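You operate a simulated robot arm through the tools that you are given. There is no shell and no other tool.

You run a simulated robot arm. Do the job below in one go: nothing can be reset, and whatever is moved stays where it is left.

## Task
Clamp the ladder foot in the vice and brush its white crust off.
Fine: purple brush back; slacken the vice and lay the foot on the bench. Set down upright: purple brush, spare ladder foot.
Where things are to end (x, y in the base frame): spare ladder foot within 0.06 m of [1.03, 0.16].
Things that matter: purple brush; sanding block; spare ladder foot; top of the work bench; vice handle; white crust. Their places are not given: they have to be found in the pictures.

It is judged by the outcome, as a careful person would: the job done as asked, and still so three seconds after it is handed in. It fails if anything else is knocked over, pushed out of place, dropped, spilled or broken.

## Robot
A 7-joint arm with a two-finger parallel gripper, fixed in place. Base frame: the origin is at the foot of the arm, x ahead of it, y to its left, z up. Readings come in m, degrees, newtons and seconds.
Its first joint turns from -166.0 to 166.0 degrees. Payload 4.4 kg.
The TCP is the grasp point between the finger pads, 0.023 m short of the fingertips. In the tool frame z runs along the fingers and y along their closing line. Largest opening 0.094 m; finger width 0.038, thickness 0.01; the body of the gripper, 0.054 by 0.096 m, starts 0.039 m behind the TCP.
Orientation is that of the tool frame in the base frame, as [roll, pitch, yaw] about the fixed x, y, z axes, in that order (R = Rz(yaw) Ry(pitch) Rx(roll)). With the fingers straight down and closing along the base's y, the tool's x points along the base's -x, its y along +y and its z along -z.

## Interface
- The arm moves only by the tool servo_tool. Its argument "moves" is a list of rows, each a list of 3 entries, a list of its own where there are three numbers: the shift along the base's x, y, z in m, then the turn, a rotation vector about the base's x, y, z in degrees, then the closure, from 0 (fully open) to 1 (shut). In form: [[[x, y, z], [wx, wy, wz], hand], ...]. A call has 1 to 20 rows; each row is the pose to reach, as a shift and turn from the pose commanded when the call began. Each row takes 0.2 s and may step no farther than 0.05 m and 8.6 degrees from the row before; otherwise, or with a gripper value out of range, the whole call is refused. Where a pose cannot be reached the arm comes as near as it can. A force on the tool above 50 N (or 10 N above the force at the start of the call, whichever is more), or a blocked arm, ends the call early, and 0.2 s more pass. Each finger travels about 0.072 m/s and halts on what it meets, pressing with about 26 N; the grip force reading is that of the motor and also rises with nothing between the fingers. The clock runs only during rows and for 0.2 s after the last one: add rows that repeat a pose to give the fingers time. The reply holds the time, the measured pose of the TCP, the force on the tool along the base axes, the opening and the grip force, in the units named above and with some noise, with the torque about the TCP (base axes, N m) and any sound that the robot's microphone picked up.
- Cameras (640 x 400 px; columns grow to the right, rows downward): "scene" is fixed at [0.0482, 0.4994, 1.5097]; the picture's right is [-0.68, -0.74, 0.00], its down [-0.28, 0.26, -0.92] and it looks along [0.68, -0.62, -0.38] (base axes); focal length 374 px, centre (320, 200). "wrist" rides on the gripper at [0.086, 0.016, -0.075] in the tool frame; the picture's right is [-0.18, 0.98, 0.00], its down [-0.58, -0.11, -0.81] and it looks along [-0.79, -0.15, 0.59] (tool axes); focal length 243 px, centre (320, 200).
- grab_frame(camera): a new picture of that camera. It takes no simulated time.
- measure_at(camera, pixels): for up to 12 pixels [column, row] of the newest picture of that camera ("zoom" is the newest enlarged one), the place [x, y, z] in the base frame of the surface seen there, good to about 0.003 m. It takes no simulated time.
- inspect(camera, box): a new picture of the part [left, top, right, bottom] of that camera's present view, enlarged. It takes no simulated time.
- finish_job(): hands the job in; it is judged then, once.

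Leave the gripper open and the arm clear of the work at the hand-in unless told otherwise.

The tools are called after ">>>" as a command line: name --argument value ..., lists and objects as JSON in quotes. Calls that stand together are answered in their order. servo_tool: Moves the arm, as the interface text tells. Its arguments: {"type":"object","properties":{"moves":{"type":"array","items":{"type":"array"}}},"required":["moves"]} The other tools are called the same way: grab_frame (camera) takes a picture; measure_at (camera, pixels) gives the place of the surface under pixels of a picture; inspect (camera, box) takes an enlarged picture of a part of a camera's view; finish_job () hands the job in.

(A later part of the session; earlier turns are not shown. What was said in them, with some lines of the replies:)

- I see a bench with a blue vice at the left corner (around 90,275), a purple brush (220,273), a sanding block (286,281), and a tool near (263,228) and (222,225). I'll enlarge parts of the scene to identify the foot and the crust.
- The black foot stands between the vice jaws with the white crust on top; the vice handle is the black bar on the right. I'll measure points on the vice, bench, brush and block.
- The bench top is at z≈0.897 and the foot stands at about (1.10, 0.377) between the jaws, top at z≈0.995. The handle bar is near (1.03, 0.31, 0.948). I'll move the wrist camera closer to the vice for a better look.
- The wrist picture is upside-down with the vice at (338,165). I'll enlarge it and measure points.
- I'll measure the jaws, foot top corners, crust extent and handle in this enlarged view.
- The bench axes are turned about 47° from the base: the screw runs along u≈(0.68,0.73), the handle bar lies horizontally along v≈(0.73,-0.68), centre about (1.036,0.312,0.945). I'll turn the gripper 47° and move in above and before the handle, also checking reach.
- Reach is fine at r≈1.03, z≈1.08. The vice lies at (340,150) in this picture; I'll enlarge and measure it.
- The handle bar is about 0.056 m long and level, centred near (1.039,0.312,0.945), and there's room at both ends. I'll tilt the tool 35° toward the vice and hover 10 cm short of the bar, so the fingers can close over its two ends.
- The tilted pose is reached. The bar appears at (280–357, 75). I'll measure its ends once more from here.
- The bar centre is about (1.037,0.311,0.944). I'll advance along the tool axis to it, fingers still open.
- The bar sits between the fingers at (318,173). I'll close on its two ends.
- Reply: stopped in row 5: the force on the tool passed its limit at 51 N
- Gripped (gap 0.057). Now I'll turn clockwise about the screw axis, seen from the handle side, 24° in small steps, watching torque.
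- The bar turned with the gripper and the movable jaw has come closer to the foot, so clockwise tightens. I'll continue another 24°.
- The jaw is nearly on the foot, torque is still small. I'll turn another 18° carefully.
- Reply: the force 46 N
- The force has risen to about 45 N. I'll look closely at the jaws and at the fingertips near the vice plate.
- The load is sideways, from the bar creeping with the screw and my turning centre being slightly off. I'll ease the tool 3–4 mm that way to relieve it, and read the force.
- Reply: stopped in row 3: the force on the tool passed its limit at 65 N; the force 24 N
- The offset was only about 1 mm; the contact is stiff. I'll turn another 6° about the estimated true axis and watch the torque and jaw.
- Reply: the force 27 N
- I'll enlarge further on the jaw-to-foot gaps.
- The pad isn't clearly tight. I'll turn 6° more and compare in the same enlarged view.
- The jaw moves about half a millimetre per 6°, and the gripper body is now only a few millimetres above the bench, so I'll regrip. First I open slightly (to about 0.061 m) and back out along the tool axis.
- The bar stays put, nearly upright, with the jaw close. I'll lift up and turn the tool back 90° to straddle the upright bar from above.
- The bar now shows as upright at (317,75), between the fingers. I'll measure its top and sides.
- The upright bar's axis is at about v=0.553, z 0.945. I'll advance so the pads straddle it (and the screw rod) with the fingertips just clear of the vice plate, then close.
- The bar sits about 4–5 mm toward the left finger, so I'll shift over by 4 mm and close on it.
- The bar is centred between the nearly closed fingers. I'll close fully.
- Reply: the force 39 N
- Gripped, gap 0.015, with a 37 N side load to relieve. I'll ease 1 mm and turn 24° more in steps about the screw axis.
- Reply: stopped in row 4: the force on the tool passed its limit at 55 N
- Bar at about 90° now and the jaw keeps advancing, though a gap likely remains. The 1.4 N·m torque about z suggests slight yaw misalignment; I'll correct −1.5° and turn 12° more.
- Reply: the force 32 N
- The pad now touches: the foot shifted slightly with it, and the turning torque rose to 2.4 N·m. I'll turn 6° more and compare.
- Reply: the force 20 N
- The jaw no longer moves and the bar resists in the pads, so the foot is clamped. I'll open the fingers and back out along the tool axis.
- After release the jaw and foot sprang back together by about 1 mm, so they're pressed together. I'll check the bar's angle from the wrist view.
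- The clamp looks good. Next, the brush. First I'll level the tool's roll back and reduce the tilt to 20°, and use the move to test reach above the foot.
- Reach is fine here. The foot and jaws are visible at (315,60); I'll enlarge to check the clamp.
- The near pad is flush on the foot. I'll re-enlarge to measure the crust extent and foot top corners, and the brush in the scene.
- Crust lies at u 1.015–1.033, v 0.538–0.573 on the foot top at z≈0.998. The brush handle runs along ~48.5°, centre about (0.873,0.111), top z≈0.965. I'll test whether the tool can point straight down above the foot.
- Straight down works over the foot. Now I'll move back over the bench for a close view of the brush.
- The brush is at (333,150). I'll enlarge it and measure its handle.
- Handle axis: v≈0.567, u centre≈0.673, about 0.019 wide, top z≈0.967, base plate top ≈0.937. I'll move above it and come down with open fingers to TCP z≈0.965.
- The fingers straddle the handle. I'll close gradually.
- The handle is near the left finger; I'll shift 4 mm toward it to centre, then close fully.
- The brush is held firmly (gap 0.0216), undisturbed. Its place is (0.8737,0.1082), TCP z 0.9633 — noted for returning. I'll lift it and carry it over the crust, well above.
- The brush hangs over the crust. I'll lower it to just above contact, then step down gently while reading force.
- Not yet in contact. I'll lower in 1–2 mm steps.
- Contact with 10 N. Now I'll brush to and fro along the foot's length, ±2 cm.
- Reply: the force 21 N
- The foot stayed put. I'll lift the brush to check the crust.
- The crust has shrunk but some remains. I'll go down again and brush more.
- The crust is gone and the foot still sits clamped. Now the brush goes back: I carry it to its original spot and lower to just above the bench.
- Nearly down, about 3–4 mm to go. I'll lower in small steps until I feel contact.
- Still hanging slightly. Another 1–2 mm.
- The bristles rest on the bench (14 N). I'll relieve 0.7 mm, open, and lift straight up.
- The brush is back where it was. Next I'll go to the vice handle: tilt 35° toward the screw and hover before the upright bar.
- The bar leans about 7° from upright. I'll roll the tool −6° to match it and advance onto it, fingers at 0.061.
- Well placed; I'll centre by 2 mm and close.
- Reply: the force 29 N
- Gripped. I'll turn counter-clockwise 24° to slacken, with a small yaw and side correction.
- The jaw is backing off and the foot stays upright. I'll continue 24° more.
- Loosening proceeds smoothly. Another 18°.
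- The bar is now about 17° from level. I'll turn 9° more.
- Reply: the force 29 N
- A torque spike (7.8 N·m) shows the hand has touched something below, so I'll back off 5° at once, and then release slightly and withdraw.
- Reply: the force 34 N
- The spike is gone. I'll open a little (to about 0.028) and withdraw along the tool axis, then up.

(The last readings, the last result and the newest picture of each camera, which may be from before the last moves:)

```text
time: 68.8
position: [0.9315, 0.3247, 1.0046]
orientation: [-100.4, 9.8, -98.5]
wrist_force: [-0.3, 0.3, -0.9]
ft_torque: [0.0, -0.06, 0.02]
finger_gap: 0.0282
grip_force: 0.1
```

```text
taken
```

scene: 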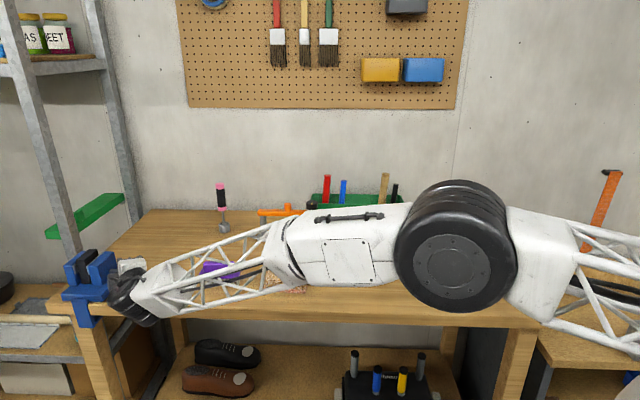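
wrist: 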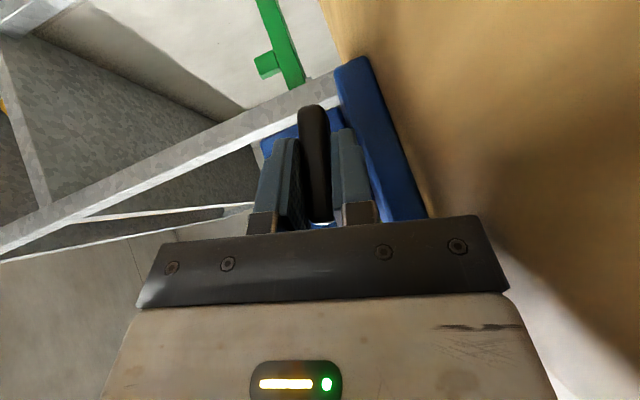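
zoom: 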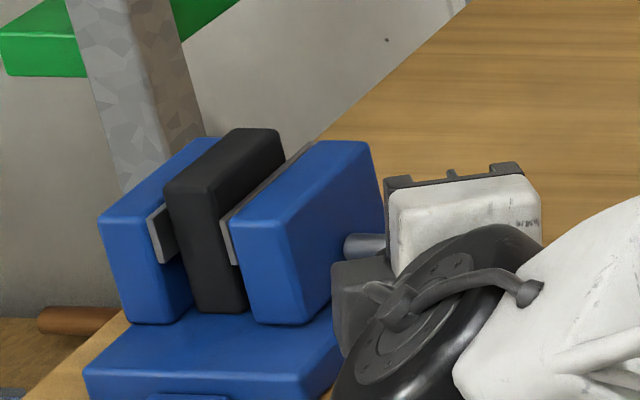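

The jaws are slack. The arm's elbow has swung low, so I'll first raise the hand and turn the tool back upright in stages, watching the arm.

>>> servo_tool --moves '[[[-0.005, 0.0, 0.04], [2.7, 2.94, 0], 0.7], [[-0.01, 0.0, 0.08], [6.77, 7.36, 0], 0.7], [[-0.015, 0, 0.12], [10.83, 11.78, 0], 0.7], [[-0.02, 0, 0.15], [14.9, 16.2, 0], 0.7], [[-0.02, 0, 0.16], [18.96, 20.6, 0], 0.7], [[-0.02, 0, 0.16], [18.96, 20.6, 0], 0.7]]'

>>> grab_frame --camera "scene"

```text
time: 70.2
position: [0.9128, 0.3234, 1.1658]
orientation: [-125.7, 24.2, -105.9]
wrist_force: [-0.4, -0.2, -0.2]
ft_torque: [0.0, -0.01, 0.0]
finger_gap: 0.0284
grip_force: 0.1
```

```text
taken
```

scene: 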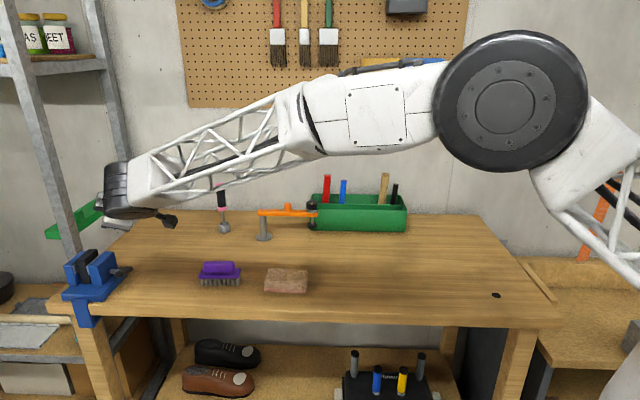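

The arm is up again and the brush and block are in place. I'll check the handle and jaws.

>>> inspect --camera "scene" --box '[60, 240, 140, 310]'

>>> inspect --camera "scene" --box '[80, 245, 112, 287]'

```text
5.71 times, centred on (100, 275) of scene
```

zoom: 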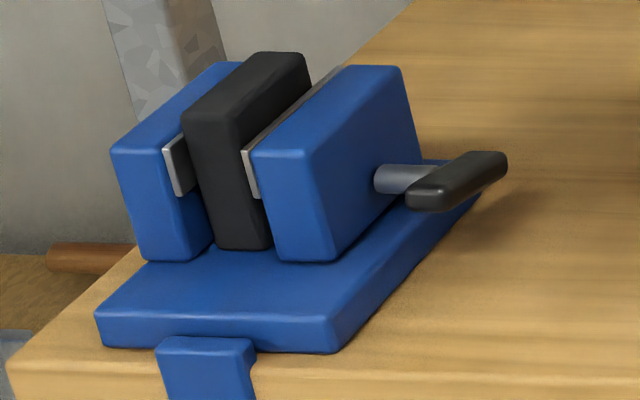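

```text
9.52 times, centred on (96, 266) of scene
```

zoom: 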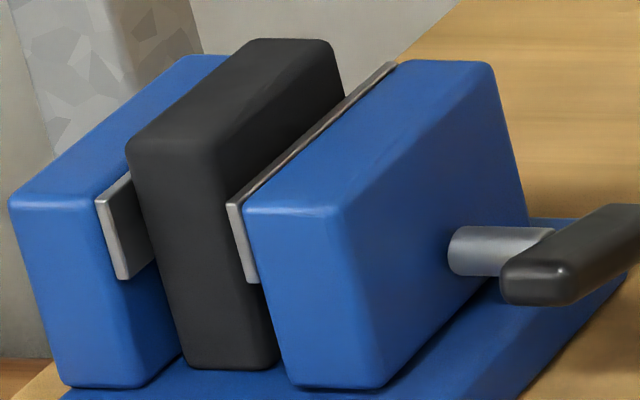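

The jaws are back near their starting gap; the bar is some 12° off level. I'll turn the tool back to straight down in two stages so I can nudge the handle the rest of the way and then take the foot.

>>> servo_tool --moves '[[[0.01, 0, 0], [4.8, 5.2, 0], 0.7], [[0.02, 0, 0], [9.6, 10.4, 0], 0.8], [[0.03, -0.01, 0], [14.4, 15.6, 0], 0.9], [[0.04, -0.02, 0], [19.2, 20.8, 0], 1], [[0.05, -0.03, 0], [24.0, 26.0, 0], 1], [[0.05, -0.03, 0], [28.8, 31.2, 0], 1], [[0.05, -0.03, 0], [33.5, 36.4, 0], 1], [[0.05, -0.03, 0], [33.5, 36.4, 0], 1]]'

>>> servo_tool --moves '[[[0, 0, 0], [-5.152, 4.739, 0], 1], [[0, 0, 0], [-10.304, 9.478, 0], 1], [[0, 0, 0], [-15.456, 14.217, 0], 1], [[0, 0, 0], [-20.608, 18.956, 0], 1], [[0, 0, 0], [-25.76, 23.695, 0], 1], [[0, 0, 0], [-25.76, 23.695, 0], 1]]'

>>> grab_frame --camera "scene"

>>> grab_frame --camera "wrist"

```text
time: 72.0
position: [0.9619, 0.2939, 1.1658]
orientation: [178.0, 35.3, -135.9]
wrist_force: [0.1, 1.0, -0.2]
ft_torque: [-0.02, -0.01, -0.02]
finger_gap: 0.0
grip_force: 25.7
```

```text
time: 73.4
position: [0.9624, 0.294, 1.1646]
orientation: [-179.9, 0.1, -135.4]
wrist_force: [-1.2, -0.5, 0.4]
ft_torque: [0.01, -0.03, 0.0]
finger_gap: 0.0002
grip_force: 25.3
```

```text
taken
```

scene: 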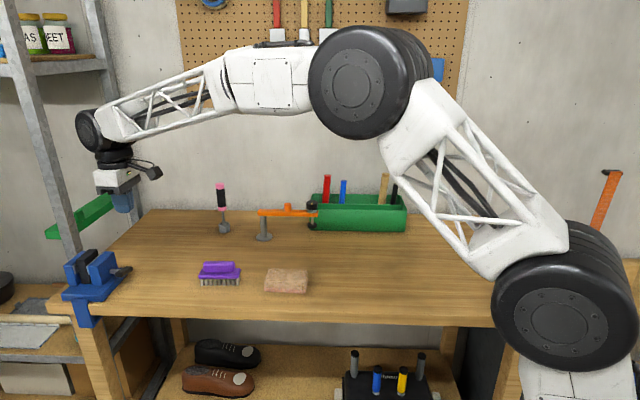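

```text
taken
```

wrist: 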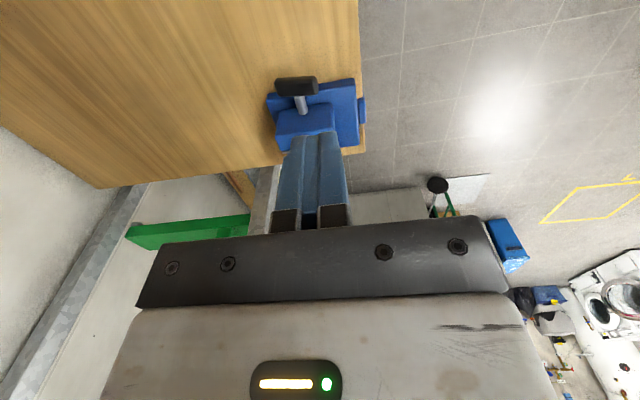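

Now straight down with closed fingers. I'll measure the bar ends at (278,87) and (316,84).

>>> inspect --camera "wrist" --box '[245, 55, 375, 155]'

>>> measure_at --camera "wrist" --pixels '[[279, 83], [287, 82], [297, 82], [307, 81], [314, 80], [301, 100]]'

```text
4.00 times, centred on (310, 105) of wrist
```

zoom: 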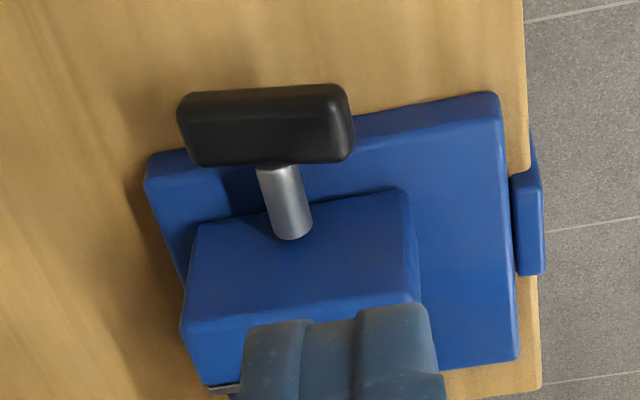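

```text
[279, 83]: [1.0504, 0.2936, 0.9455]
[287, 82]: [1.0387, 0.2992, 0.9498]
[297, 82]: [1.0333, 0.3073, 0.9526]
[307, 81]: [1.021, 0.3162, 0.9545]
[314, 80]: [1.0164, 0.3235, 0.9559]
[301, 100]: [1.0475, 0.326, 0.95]
```

The bar slopes 13°: its near end (1.016,0.324) is high. I'll press that end down gently with the closed fingertips until the bar is level, as it was at the start.

>>> servo_tool --moves '[[[0.02, 0.01, -0.02], [0, 0, 2.6], 1], [[0.04, 0.02, -0.05], [0, 0, 2.6], 1], [[0.0594, 0.031, -0.09], [0, 0, 2.6], 1], [[0.0594, 0.031, -0.1346], [0, 0, 2.6], 1], [[0.0594, 0.031, -0.165], [0, 0, 2.6], 1], [[0.0594, 0.031, -0.178], [0, 0, 2.6], 1], [[0.0594, 0.031, -0.178], [0, 0, 2.6], 1]]'

>>> servo_tool --moves '[[[0, 0, -0.003], [0, 0, 0], 1], [[0, 0, -0.006], [0, 0, 0], 1], [[0, 0, -0.009], [0, 0, 0], 1], [[0, 0, -0.0115], [0, 0, 0], 1], [[0, 0, -0.0115], [0, 0, 0], 1]]'

>>> inspect --camera "scene" --box '[60, 240, 140, 310]'

```text
time: 75.0
position: [1.0204, 0.3258, 0.989]
orientation: [-180.0, 0.4, -132.7]
wrist_force: [0.0, 0.3, -0.3]
ft_torque: [-0.01, -0.02, -0.05]
finger_gap: 0.0
grip_force: 26.3
```

```text
time: 76.2
position: [1.0209, 0.3255, 0.976]
orientation: [180.0, 0.4, -132.6]
wrist_force: [-0.9, 0.5, 0.1]
ft_torque: [0.0, -0.01, 0.01]
finger_gap: 0.0
grip_force: 25.3
```

```text
5.71 times, centred on (100, 275) of scene
```

zoom: 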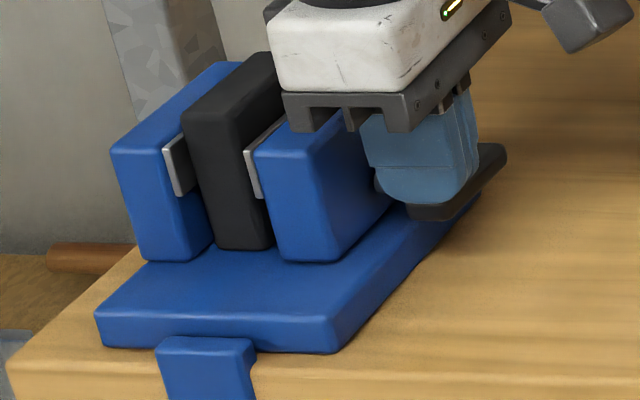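

No force yet; I'll lower another few millimetres.

>>> servo_tool --moves '[[[0, 0, -0.002], [0, 0, 0], 1], [[0, 0, -0.004], [0, 0, 0], 1], [[0, 0, -0.004], [0, 0, 0], 1]]'

>>> inspect --camera "scene" --box '[90, 240, 150, 295]'

```text
time: 77.0
position: [1.0196, 0.3268, 0.9753]
orientation: [-179.8, 0.5, -132.7]
wrist_force: [-4.0, 0.5, 27.9]
ft_torque: [-0.18, 0.19, -0.02]
finger_gap: 0.0
grip_force: 26.0
```

```text
7.27 times, centred on (120, 268) of scene
```

zoom: 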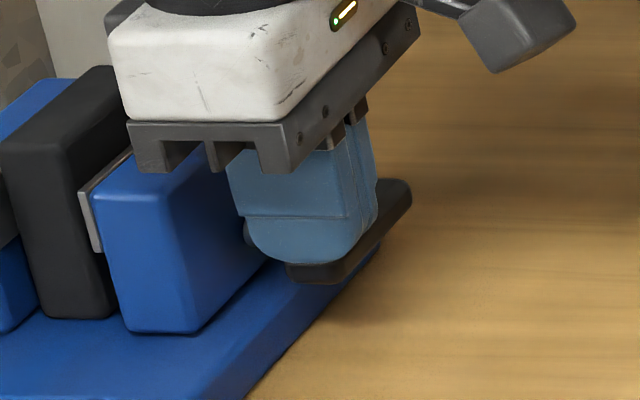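

28 N without further travel yet. I'll press 2 mm more.

>>> servo_tool --moves '[[[0, 0, -0.001], [0, 0, 0], 1], [[0, 0, -0.002], [0, 0, 0], 1], [[0, 0, -0.002], [0, 0, 0], 1]]'

>>> inspect --camera "scene" --box '[90, 240, 150, 295]'

```text
time: 77.6
position: [1.0207, 0.326, 0.9757]
orientation: [-179.9, 0.6, -132.6]
wrist_force: [-1.8, 0.8, 6.2]
ft_torque: [0.01, 0.09, 0.05]
finger_gap: 0.0001
grip_force: 25.5
stopped in row 3: the force on the tool passed its limit at 52 N (the readings are from after the stop); the commanded pose is now the measured one
```

```text
7.27 times, centred on (120, 268) of scene
```

zoom: 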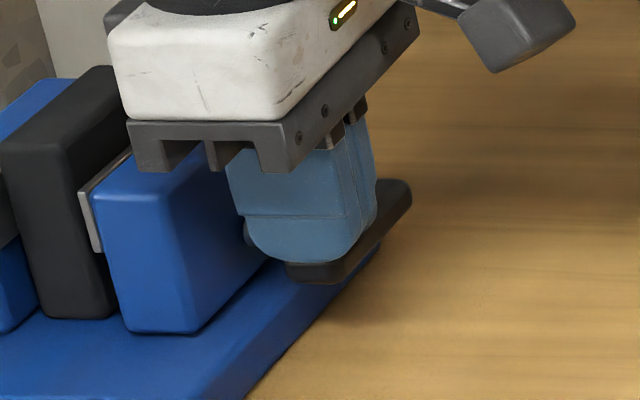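

The tip stalls at z≈0.9527, the level height of the bar. I'll lift and check.

>>> servo_tool --moves '[[[0, 0, 0.03], [0, 0, 0], 1], [[-0.02, -0.02, 0.07], [0, 0, 0], 0.5], [[-0.04, -0.045, 0.1], [0, 0, 0], 0.0], [[-0.04, -0.045, 0.1], [0, 0, 0], 0.0]]'

>>> grab_frame --camera "wrist"

>>> inspect --camera "scene" --box '[60, 240, 140, 310]'

```text
time: 78.6
position: [0.9808, 0.2809, 1.0761]
orientation: [-179.8, 0.6, -132.7]
wrist_force: [-1.1, -0.2, -0.1]
ft_torque: [0.0, 0.01, -0.01]
finger_gap: 0.0937
grip_force: 0.0
```

```text
taken
```

wrist: 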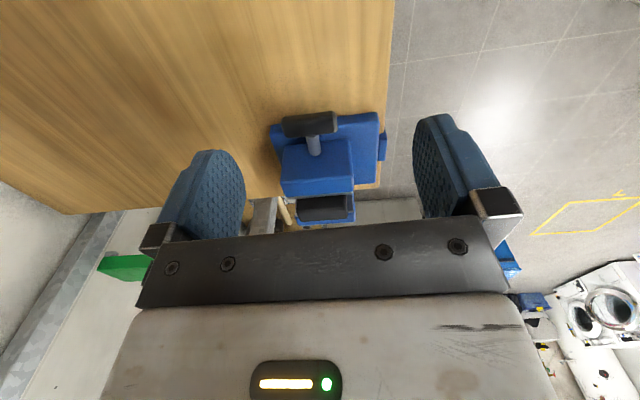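

```text
5.71 times, centred on (100, 275) of scene
```

zoom: 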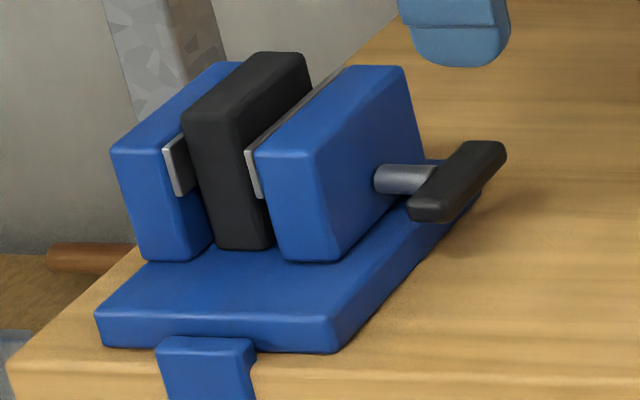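

The handle is back at its starting position and the vice is slack. I'll move forward a little for a good look at the foot's top.

>>> servo_tool --moves '[[[0.025, 0.027, 0.02], [0, 0, 0], 0], [[0.05, 0.055, 0.04], [0, 0, 0], 0], [[0.07, 0.077, 0.05], [0, 0, 0], 0], [[0.07, 0.077, 0.05], [0, 0, 0], 0]]'

>>> inspect --camera "wrist" --box '[250, 60, 400, 200]'

```text
time: 79.6
position: [1.052, 0.3579, 1.1245]
orientation: [-179.9, 0.5, -132.7]
wrist_force: [-0.2, -0.1, -0.7]
ft_torque: [0.01, 0.01, -0.01]
finger_gap: 0.0942
grip_force: 0.1
```

```text
2.86 times, centred on (325, 130) of wrist
```

zoom: 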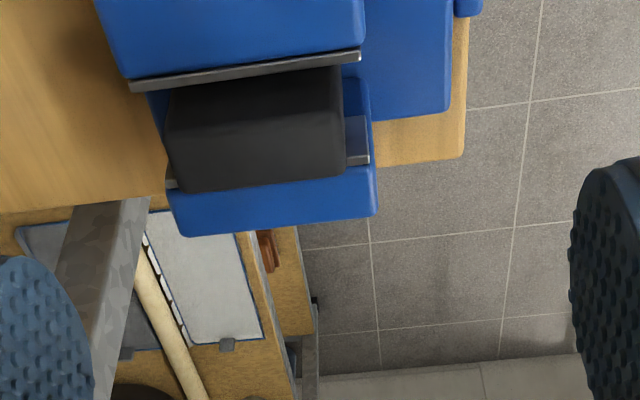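

>>> measure_at --camera "zoom" --pixels '[[172, 135], [185, 185], [338, 172], [335, 125], [260, 130], [260, 155], [260, 178], [180, 110], [330, 95], [250, 95], [355, 150], [250, 215]]'

>>> measure_at --camera "zoom" --pixels '[[170, 150], [178, 178], [343, 150], [340, 165], [220, 187], [300, 180], [240, 65], [250, 45], [365, 160], [240, 225], [200, 160], [320, 150]]'

```text
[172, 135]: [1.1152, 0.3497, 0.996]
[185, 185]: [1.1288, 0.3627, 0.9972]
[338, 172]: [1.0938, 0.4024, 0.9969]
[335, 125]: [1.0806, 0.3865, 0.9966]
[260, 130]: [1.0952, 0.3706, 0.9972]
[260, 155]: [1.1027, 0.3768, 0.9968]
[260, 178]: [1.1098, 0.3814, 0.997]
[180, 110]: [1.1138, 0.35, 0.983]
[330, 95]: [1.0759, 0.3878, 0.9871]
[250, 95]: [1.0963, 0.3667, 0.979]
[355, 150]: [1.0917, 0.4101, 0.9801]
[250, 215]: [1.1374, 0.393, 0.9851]
```

```text
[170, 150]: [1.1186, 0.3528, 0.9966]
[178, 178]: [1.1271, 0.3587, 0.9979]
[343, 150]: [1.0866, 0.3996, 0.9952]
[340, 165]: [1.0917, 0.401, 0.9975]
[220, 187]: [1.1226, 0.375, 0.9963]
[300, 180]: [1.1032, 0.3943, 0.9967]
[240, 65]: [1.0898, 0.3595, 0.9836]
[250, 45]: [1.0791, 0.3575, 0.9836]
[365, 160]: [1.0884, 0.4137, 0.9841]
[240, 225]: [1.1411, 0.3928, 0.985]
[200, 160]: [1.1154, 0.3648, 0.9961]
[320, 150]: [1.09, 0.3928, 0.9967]
```

The foot's centre is about (1.1035,0.376), 0.027 thick, 0.057 long, top z 0.997; the jaw tops are at 0.984. I'll come above it with fingers open along its length, stopping with tips just above its top.

>>> servo_tool --moves '[[[0.025, 0.009, 0], [0, 0, -1.7], 0], [[0.051, 0.018, -0.02], [0, 0, -1.7], 0], [[0.051, 0.018, -0.06], [0, 0, -1.7], 0], [[0.051, 0.018, -0.09], [0, 0, -1.7], 0], [[0.051, 0.018, -0.09], [0, 0, -1.7], 0]]'

>>> inspect --camera "scene" --box '[60, 220, 140, 300]'

>>> grab_frame --camera "wrist"

```text
time: 80.8
position: [1.1012, 0.377, 1.0349]
orientation: [-179.9, 0.4, -134.4]
wrist_force: [0.2, 0.6, 0.0]
ft_torque: [0.01, -0.02, -0.02]
finger_gap: 0.094
grip_force: 0.0
```

```text
5.00 times, centred on (100, 260) of scene
```

zoom: 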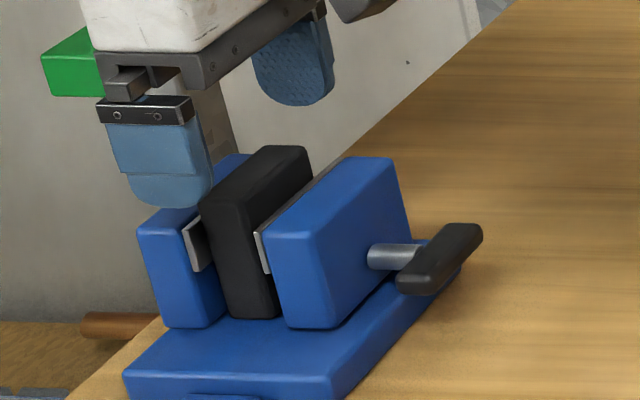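

```text
taken
```

wrist: 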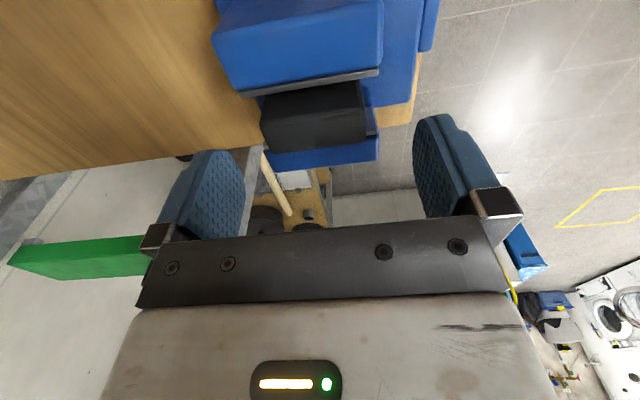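

I'll lower to TCP z≈1.012 (tips ≈0.989, above the jaws) and look again.

>>> servo_tool --moves '[[[0, 0, -0.012], [0, 0, 0], 0.1], [[0, 0, -0.0225], [0, 0, 0], 0.2], [[0, 0, -0.0225], [0, 0, 0], 0.25]]'

>>> inspect --camera "scene" --box '[70, 230, 125, 290]'

>>> grab_frame --camera "wrist"

```text
time: 81.6
position: [1.1002, 0.3778, 1.013]
orientation: [-179.9, 0.6, -134.4]
wrist_force: [-0.2, -1.1, 0.2]
ft_torque: [-0.02, 0.02, -0.02]
finger_gap: 0.0705
grip_force: 0.0
```

```text
6.67 times, centred on (98, 260) of scene
```

zoom: 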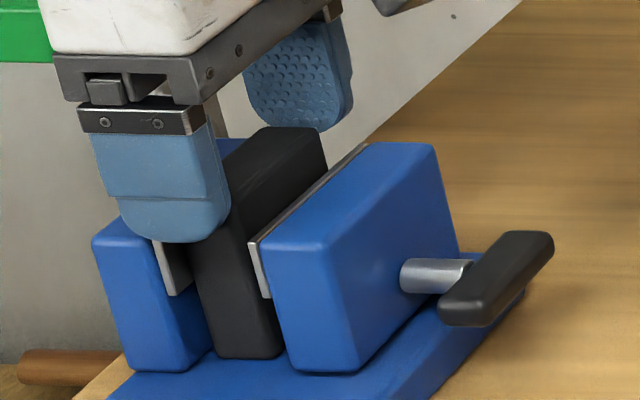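

```text
taken
```

wrist: 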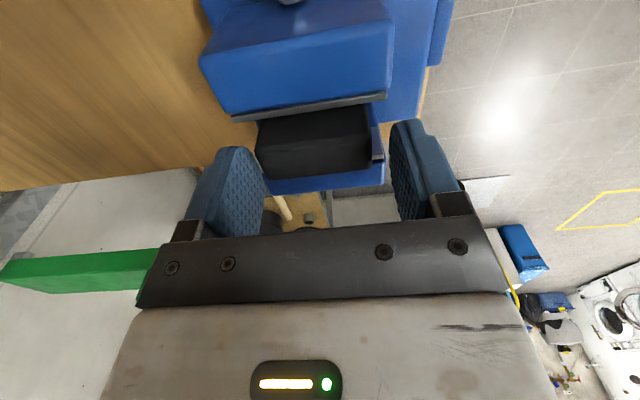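

I want to verify the fingers' position across the foot; I'll measure points on the near finger and the foot in this enlarged view.

>>> inspect --camera "scene" --box '[70, 230, 125, 290]'

>>> measure_at --camera "zoom" --pixels '[[115, 190], [220, 185], [130, 222], [220, 222], [175, 238], [275, 110], [335, 110], [205, 270], [250, 270], [250, 170], [120, 255], [300, 255]]'

>>> measure_at --camera "wrist" --pixels '[[230, 155], [212, 175], [262, 165], [240, 150], [410, 130], [400, 150], [432, 170], [310, 160], [275, 165], [365, 155], [310, 140], [310, 120]]'

```text
6.67 times, centred on (98, 260) of scene
```

zoom: 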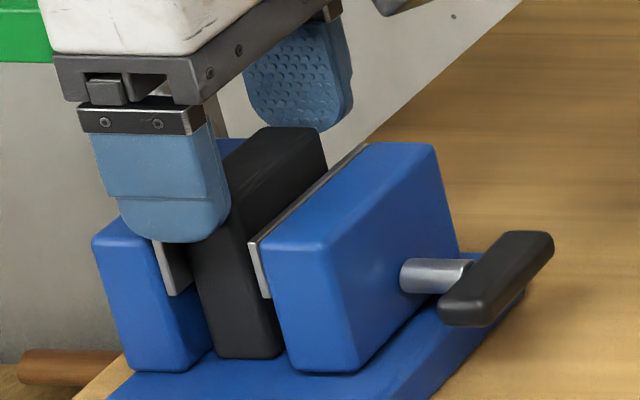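

```text
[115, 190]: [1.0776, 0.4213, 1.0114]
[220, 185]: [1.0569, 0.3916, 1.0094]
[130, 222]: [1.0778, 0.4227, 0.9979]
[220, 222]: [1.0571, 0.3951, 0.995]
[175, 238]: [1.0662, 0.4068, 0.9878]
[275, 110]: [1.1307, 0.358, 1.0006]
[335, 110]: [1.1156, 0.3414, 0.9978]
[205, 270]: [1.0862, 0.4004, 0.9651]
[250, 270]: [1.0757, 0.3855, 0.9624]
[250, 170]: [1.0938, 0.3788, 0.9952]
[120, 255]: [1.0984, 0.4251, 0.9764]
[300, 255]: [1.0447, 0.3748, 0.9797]
```

```text
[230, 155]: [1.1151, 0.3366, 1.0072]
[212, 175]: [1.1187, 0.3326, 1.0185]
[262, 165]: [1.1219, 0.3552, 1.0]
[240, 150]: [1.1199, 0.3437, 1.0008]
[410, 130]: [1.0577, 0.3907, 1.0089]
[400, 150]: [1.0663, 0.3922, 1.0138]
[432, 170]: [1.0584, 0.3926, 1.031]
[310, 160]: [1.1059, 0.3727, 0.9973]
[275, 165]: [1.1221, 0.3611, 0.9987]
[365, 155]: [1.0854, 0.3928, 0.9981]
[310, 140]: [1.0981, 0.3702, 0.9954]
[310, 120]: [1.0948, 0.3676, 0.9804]
```

The near finger spans u 1.004–1.040, exactly over the gap, tip at z≈0.987. I'll shift 3 mm along the foot to centre, lower 5 mm and close gently.

>>> servo_tool --moves '[[[0.0022, -0.002, -0.0025], [0, 0, 0], 0.25], [[0.0022, -0.002, -0.005], [0, 0, 0], 0.25], [[0.0022, -0.002, -0.005], [0, 0, 0], 0.25]]'

>>> servo_tool --moves '[[[0, 0, 0], [0, 0, 0], 0.33], [[0, 0, 0], [0, 0, 0], 0.37], [[0, 0, 0], [0, 0, 0], 0.37]]'

>>> grab_frame --camera "wrist"

```text
time: 82.4
position: [1.1035, 0.3737, 1.0085]
orientation: [-179.9, 0.6, -134.4]
wrist_force: [-0.2, 0.8, 4.8]
ft_torque: [-0.05, -0.18, 0.04]
finger_gap: 0.0702
grip_force: 0.0
```

```text
time: 83.2
position: [1.103, 0.3756, 1.0079]
orientation: [-179.9, 0.5, -134.4]
wrist_force: [-3.5, -2.2, 6.0]
ft_torque: [0.04, 0.38, -0.2]
finger_gap: 0.0616
grip_force: 2.0
```

```text
taken
```

wrist: 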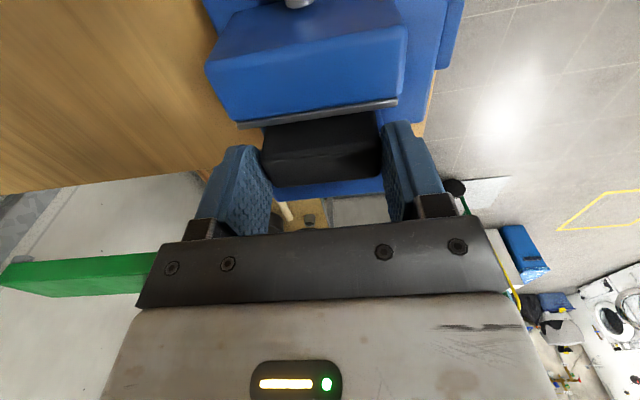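

A light 5 N upward touch: a fingertip grazes a jaw. I'll raise 1 mm and close fully on the foot.

>>> servo_tool --moves '[[[0, 0, 0.0012], [0, 0, 0], 0.37], [[0, 0, 0.0012], [0, 0, 0], 0.42], [[0, 0, 0.0012], [0, 0, 0], 0.6], [[0, 0, 0.0012], [0, 0, 0], 1], [[0, 0, 0.0012], [0, 0, 0], 1]]'

>>> grab_frame --camera "wrist"

>>> inspect --camera "scene" --box '[70, 230, 125, 290]'

```text
time: 84.4
position: [1.1049, 0.375, 1.0078]
orientation: [-179.9, 0.5, -134.4]
wrist_force: [-2.6, -3.1, -3.7]
ft_torque: [-0.05, 0.19, -0.17]
finger_gap: 0.0596
grip_force: 26.1
```

```text
taken
```

wrist: 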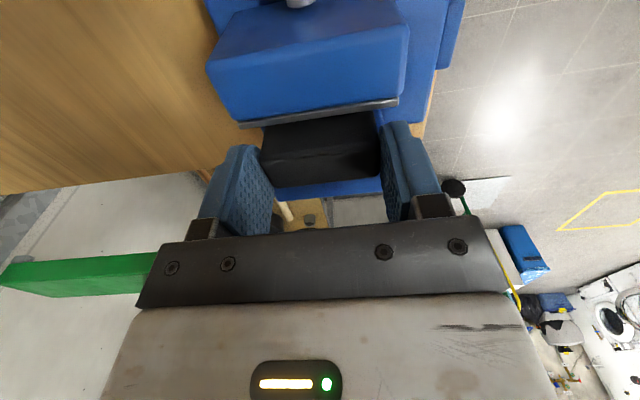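

```text
6.67 times, centred on (98, 260) of scene
```

zoom: 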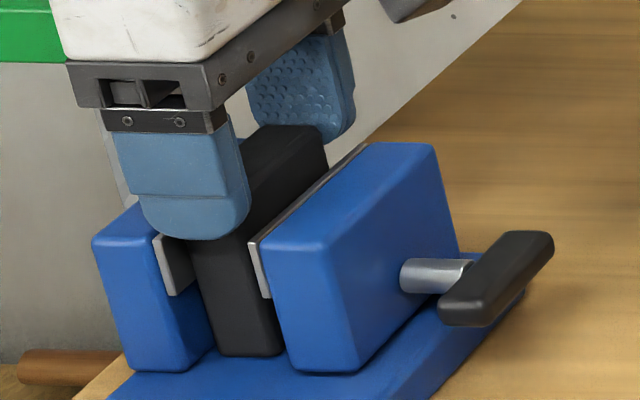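

Gripped at 0.0596 m with 26 N. I'll lift slowly 2.5 cm and check that the foot comes along.

>>> servo_tool --moves '[[[0, 0, 0.004], [0, 0, 0], 1], [[0, 0, 0.009], [0, 0, 0], 1], [[0, 0, 0.016], [0, 0, 0], 1], [[0, 0, 0.025], [0, 0, 0], 1]]'

>>> inspect --camera "scene" --box '[60, 220, 125, 290]'

>>> grab_frame --camera "wrist"

```text
time: 85.4
position: [1.1041, 0.3733, 1.0328]
orientation: [-180.0, 0.5, -134.4]
wrist_force: [0.3, -0.3, -2.5]
ft_torque: [-0.01, 0.0, 0.02]
finger_gap: 0.0594
grip_force: 26.0
```

```text
5.71 times, centred on (92, 255) of scene
```

zoom: 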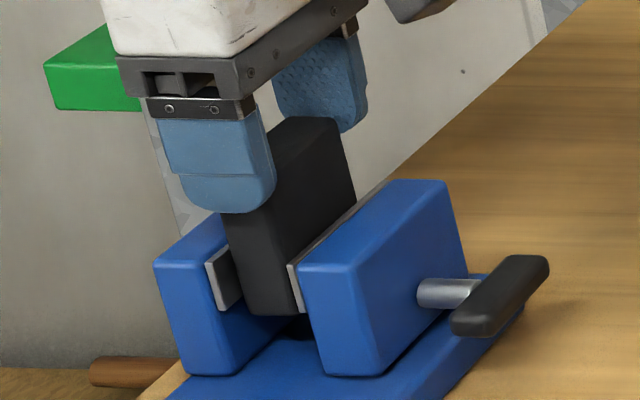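

```text
taken
```

wrist: 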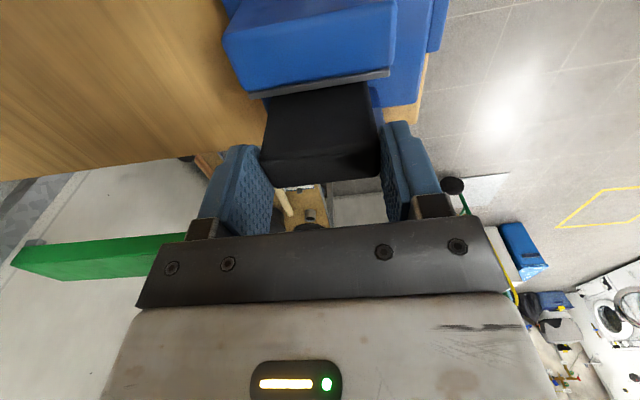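

The foot comes out cleanly. I'll lift it clear of the jaws and carry it over to (1.03, 0.16).

>>> servo_tool --moves '[[[0, 0, 0.02], [0, 0, 0], 1], [[0, 0, 0.05], [0, 0, 0], 1], [[0, 0, 0.08], [0, 0, 0], 1], [[0, 0, 0.1], [0, 0, 0], 1], [[-0.008, -0.022, 0.105], [0, 0, 0], 1], [[-0.019, -0.055, 0.105], [0, 0, 0], 1], [[-0.031, -0.09, 0.105], [0, 0, 0], 1], [[-0.043, -0.125, 0.105], [0, 0, 0], 1], [[-0.055, -0.16, 0.105], [0, 0, 0], 1], [[-0.067, -0.193, 0.105], [0, 0, 0], 1], [[-0.074, -0.2133, 0.1], [0, 0, 0], 1], [[-0.074, -0.2133, 0.06], [0, 0, 0], 1], [[-0.074, -0.2133, 0.02], [0, 0, 0], 1], [[-0.074, -0.2133, -0.015], [0, 0, 0], 1], [[-0.074, -0.2133, -0.03], [0, 0, 0], 1], [[-0.074, -0.2133, -0.03], [0, 0, 0], 1]]'

>>> inspect --camera "scene" --box '[110, 200, 230, 300]'

>>> grab_frame --camera "wrist"

```text
time: 88.8
position: [1.0297, 0.16, 1.0032]
orientation: [-179.9, 0.5, -134.4]
wrist_force: [-0.1, 0.7, -1.6]
ft_torque: [0.0, 0.01, 0.01]
finger_gap: 0.0596
grip_force: 25.9
```

```text
4.00 times, centred on (170, 250) of scene
```

zoom: 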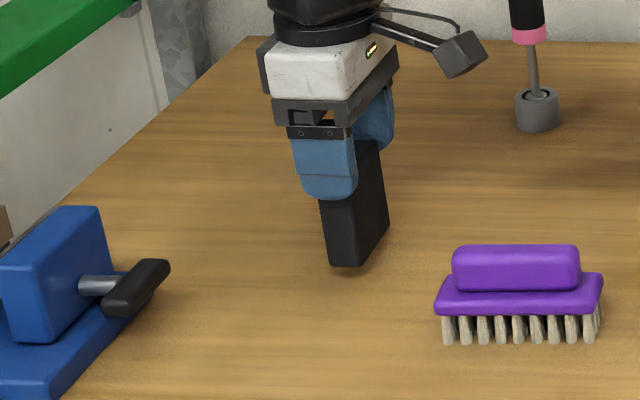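

```text
taken
```

wrist: 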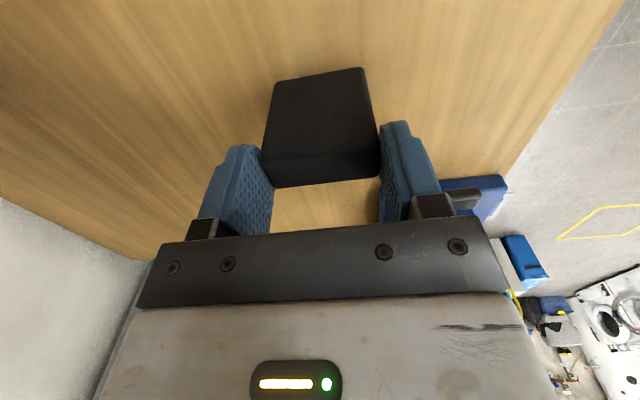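

The foot hangs upright above the free spot. I'll lower slowly to contact.

>>> servo_tool --moves '[[[0, 0, -0.006], [0, 0, 0], 1], [[0, 0, -0.011], [0, 0, 0], 1], [[0, 0, -0.0135], [0, 0, 0], 1], [[0, 0, -0.0135], [0, 0, 0], 1]]'

>>> inspect --camera "scene" --box '[150, 220, 230, 290]'

```text
time: 89.8
position: [1.0309, 0.1628, 0.9894]
orientation: [-179.9, 0.4, -134.4]
wrist_force: [0.5, 0.2, -1.5]
ft_torque: [-0.01, 0.0, 0.01]
finger_gap: 0.0594
grip_force: 26.2
```

```text
5.71 times, centred on (190, 255) of scene
```

zoom: 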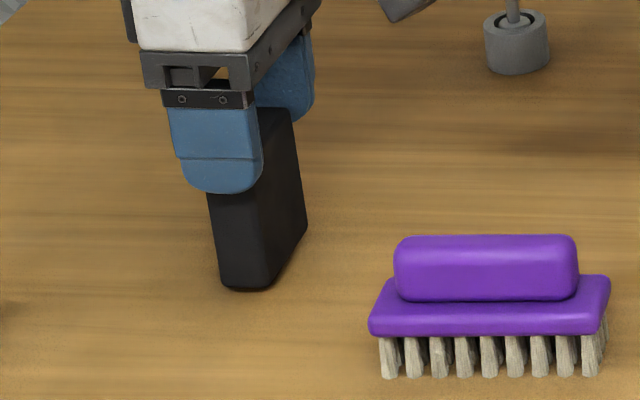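

Almost down. I'll go on in 1 mm steps and watch the force.

>>> servo_tool --moves '[[[0, 0, -0.001], [0, 0, 0], 1], [[0, 0, -0.002], [0, 0, 0], 1], [[0, 0, -0.003], [0, 0, 0], 1], [[0, 0, -0.003], [0, 0, 0], 1]]'

```text
time: 90.8
position: [1.0326, 0.1606, 0.9865]
orientation: [-179.9, 0.5, -134.5]
wrist_force: [-0.8, -0.4, -1.4]
ft_torque: [0.0, 0.04, -0.02]
finger_gap: 0.0597
grip_force: 25.9
```

>>> servo_tool --moves '[[[0, 0, -0.001], [0, 0, 0], 1], [[0, 0, -0.002], [0, 0, 0], 1], [[0, 0, -0.002], [0, 0, 0], 1]]'

>>> inspect --camera "scene" --box '[160, 235, 210, 280]'

```text
time: 91.6
position: [1.0305, 0.1605, 0.985]
orientation: [-179.9, 0.6, -134.3]
wrist_force: [-2.9, -0.5, 4.7]
ft_torque: [0.0, 0.23, -0.01]
finger_gap: 0.0592
grip_force: 26.3
```

```text
8.89 times, centred on (185, 258) of scene
```

zoom: 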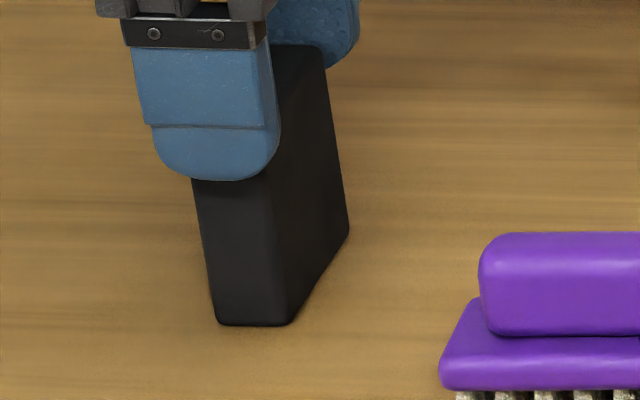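

Contact is made (about 6 N). I'll open gently, wait, and then rise straight up.

>>> servo_tool --moves '[[[0, 0, -0.0004], [0, 0, 0], 1], [[0, 0, -0.0004], [0, 0, 0], 0.33], [[0, 0, -0.0004], [0, 0, 0], 0.25], [[0, 0, -0.0004], [0, 0, 0], 0.1], [[0, 0, -0.0004], [0, 0, 0], 0.05], [[0, 0, 0.02], [0, 0, 0], 0.05], [[0, 0, 0.05], [0, 0, 0], 0.05], [[0, 0, 0.09], [0, 0, 0], 0.05], [[0, 0, 0.13], [0, 0, 0], 0]]'

>>> inspect --camera "scene" --box '[150, 220, 230, 290]'

>>> grab_frame --camera "scene"

```text
time: 93.6
position: [1.0297, 0.1594, 1.1141]
orientation: [-180.0, 0.4, -134.3]
wrist_force: [0.2, 0.0, 0.3]
ft_torque: [-0.02, 0.04, 0.03]
finger_gap: 0.0941
grip_force: 0.1
```

```text
5.71 times, centred on (190, 255) of scene
```

zoom: 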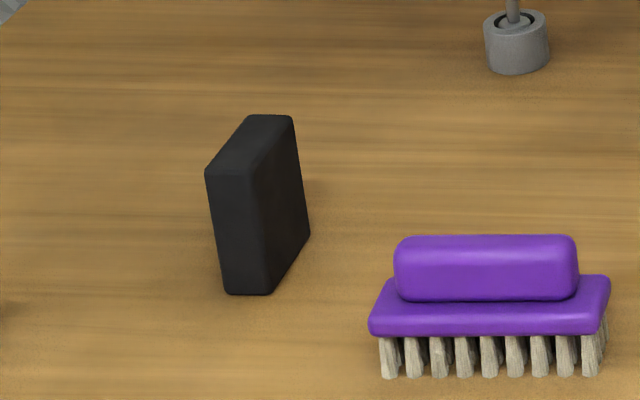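

```text
taken
```

scene: 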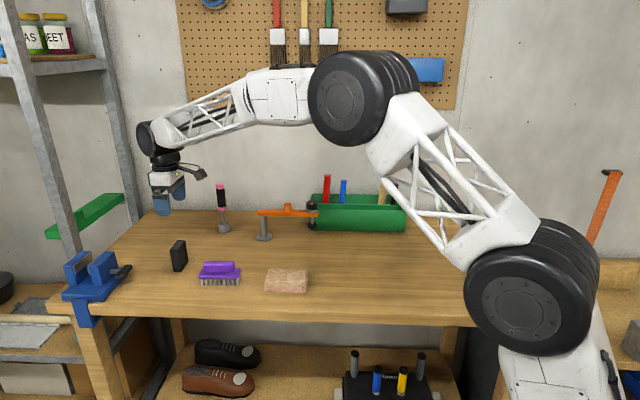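

The foot stands upright and clean on the bench. I'll check its position and draw the arm back, up and clear.

>>> measure_at --camera "scene" --pixels '[[180, 243], [175, 260], [184, 258]]'

>>> servo_tool --moves '[[[-0.02, 0.01, 0.04], [0, 0, 0], 0], [[-0.04, 0.02, 0.08], [0, 0, 0], 0], [[-0.07, 0.04, 0.11], [0, 0, 0], 0], [[-0.1, 0.06, 0.14], [0, 0, 0], 0], [[-0.14, 0.08, 0.16], [0, 0, 0], 0], [[-0.18, 0.1, 0.18], [0, 0, 0], 0], [[-0.22, 0.12, 0.2], [0, 0, 0], 0], [[-0.26, 0.14, 0.2], [0, 0, 0], 0], [[-0.26, 0.14, 0.2], [0, 0, 0], 0]]'

>>> grab_frame --camera "scene"

>>> inspect --camera "scene" --box '[60, 220, 320, 330]'

```text
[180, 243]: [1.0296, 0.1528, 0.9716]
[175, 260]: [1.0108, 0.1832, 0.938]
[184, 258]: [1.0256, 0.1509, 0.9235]
```

```text
time: 95.8
position: [0.7823, 0.2983, 1.2751]
orientation: [179.0, -2.0, -134.9]
wrist_force: [1.1, -0.5, -0.1]
ft_torque: [-0.01, 0.04, -0.04]
finger_gap: 0.0941
grip_force: 0.0
stopped in row 9: the arm was blocked; the commanded pose is now the measured one
```

```text
taken
```

scene: 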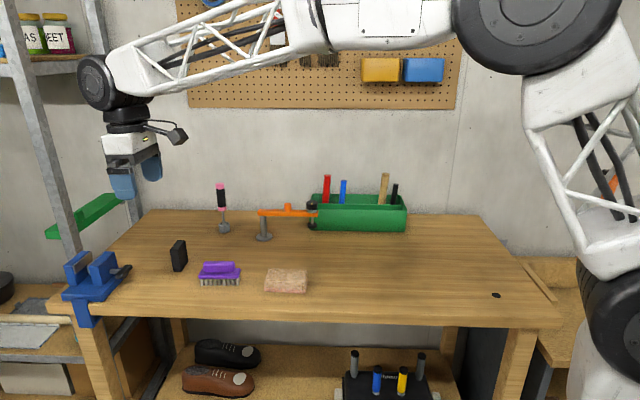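

```text
2.46 times, centred on (190, 275) of scene
```

zoom: 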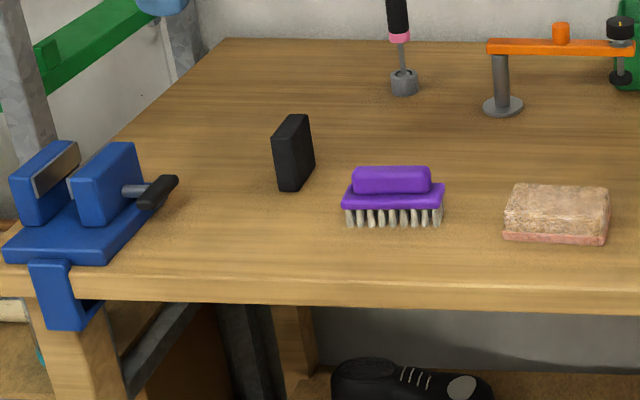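

Everything on the bench is in place. The arm reported a block at the last step (probably a joint limit), so I'll ease it back a few centimetres and check around.

>>> servo_tool --moves '[[[0.02, -0.01, 0.0], [0, 0, 0], 0], [[0.04, -0.02, -0.01], [0, 0, 0], 0], [[0.06, -0.03, -0.02], [0, 0, 0], 0], [[0.06, -0.03, -0.02], [0, 0, 0], 0]]'

>>> grab_frame --camera "scene"

>>> grab_frame --camera "wrist"

```text
time: 96.8
position: [0.8402, 0.2674, 1.259]
orientation: [179.1, -1.7, -134.7]
wrist_force: [-0.3, -0.7, -0.1]
ft_torque: [0.03, -0.01, -0.01]
finger_gap: 0.094
grip_force: 0.1
```

```text
taken
```

scene: 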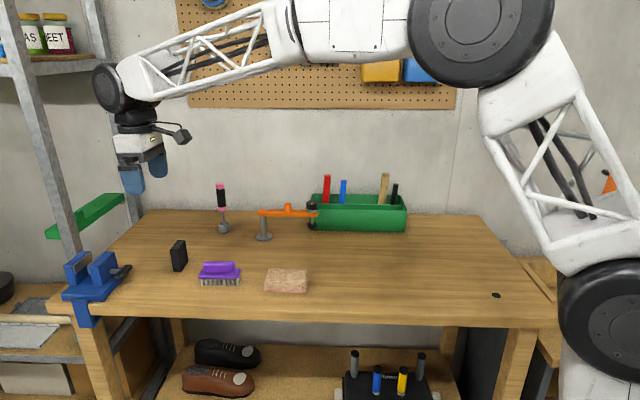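

```text
taken
```

wrist: 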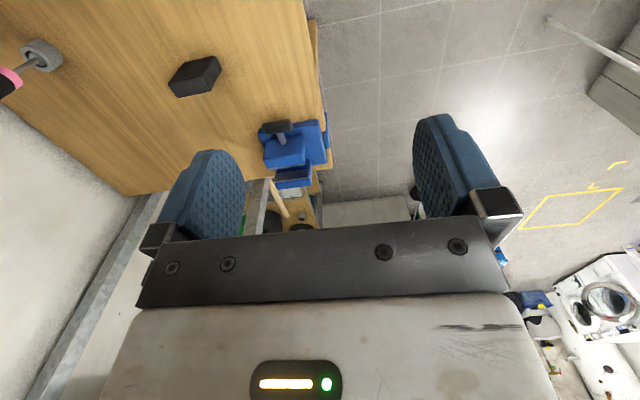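

The arm is free and clear with the gripper open. I'll take one last close look at the foot and the vice before handing in.

>>> inspect --camera "scene" --box '[155, 228, 205, 280]'

>>> inspect --camera "scene" --box '[55, 235, 140, 330]'

```text
7.69 times, centred on (180, 254) of scene
```

zoom: 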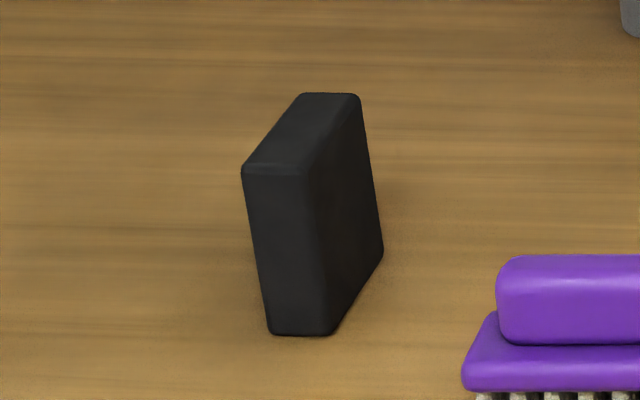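

```text
4.21 times, centred on (98, 282) of scene
```

zoom: 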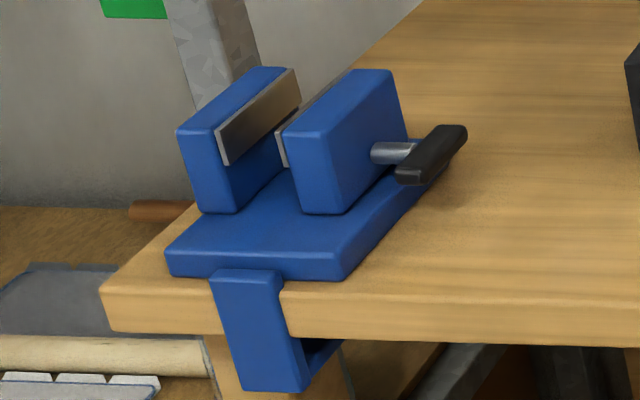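

The foot is clean and upright at about (1.03,0.16). The vice is open with its handle back at its start, the brush is in its place, the sanding block is untouched and the arm is clear. Handing in.

>>> finish_job

```text
The job is handed in.
```

I clamped the ladder foot in the vice, brushed off all of its white crust, and handed the job in; no verdict has come back.

- **Spare ladder foot:** it stands upright and clean on the bench at about (1.03, 0.16).
- **Purple brush:** it is back upright where I picked it up, at about (0.874, 0.108).
- **Vice:** it is slack, with the handle back level as it was at the start.
- **Everything else:** the last pictures show the sanding block and the other bench items where they were.

While I was slackening the vice, the hand touched something below it. The torque read 7.8 N·m, and I backed off at once. After the foot was down, the arm reported being blocked on the way back. I think that was a joint limit, since tool forces were low and nothing looked moved. I eased it a few centimetres and left the arm clear with the gripper open.
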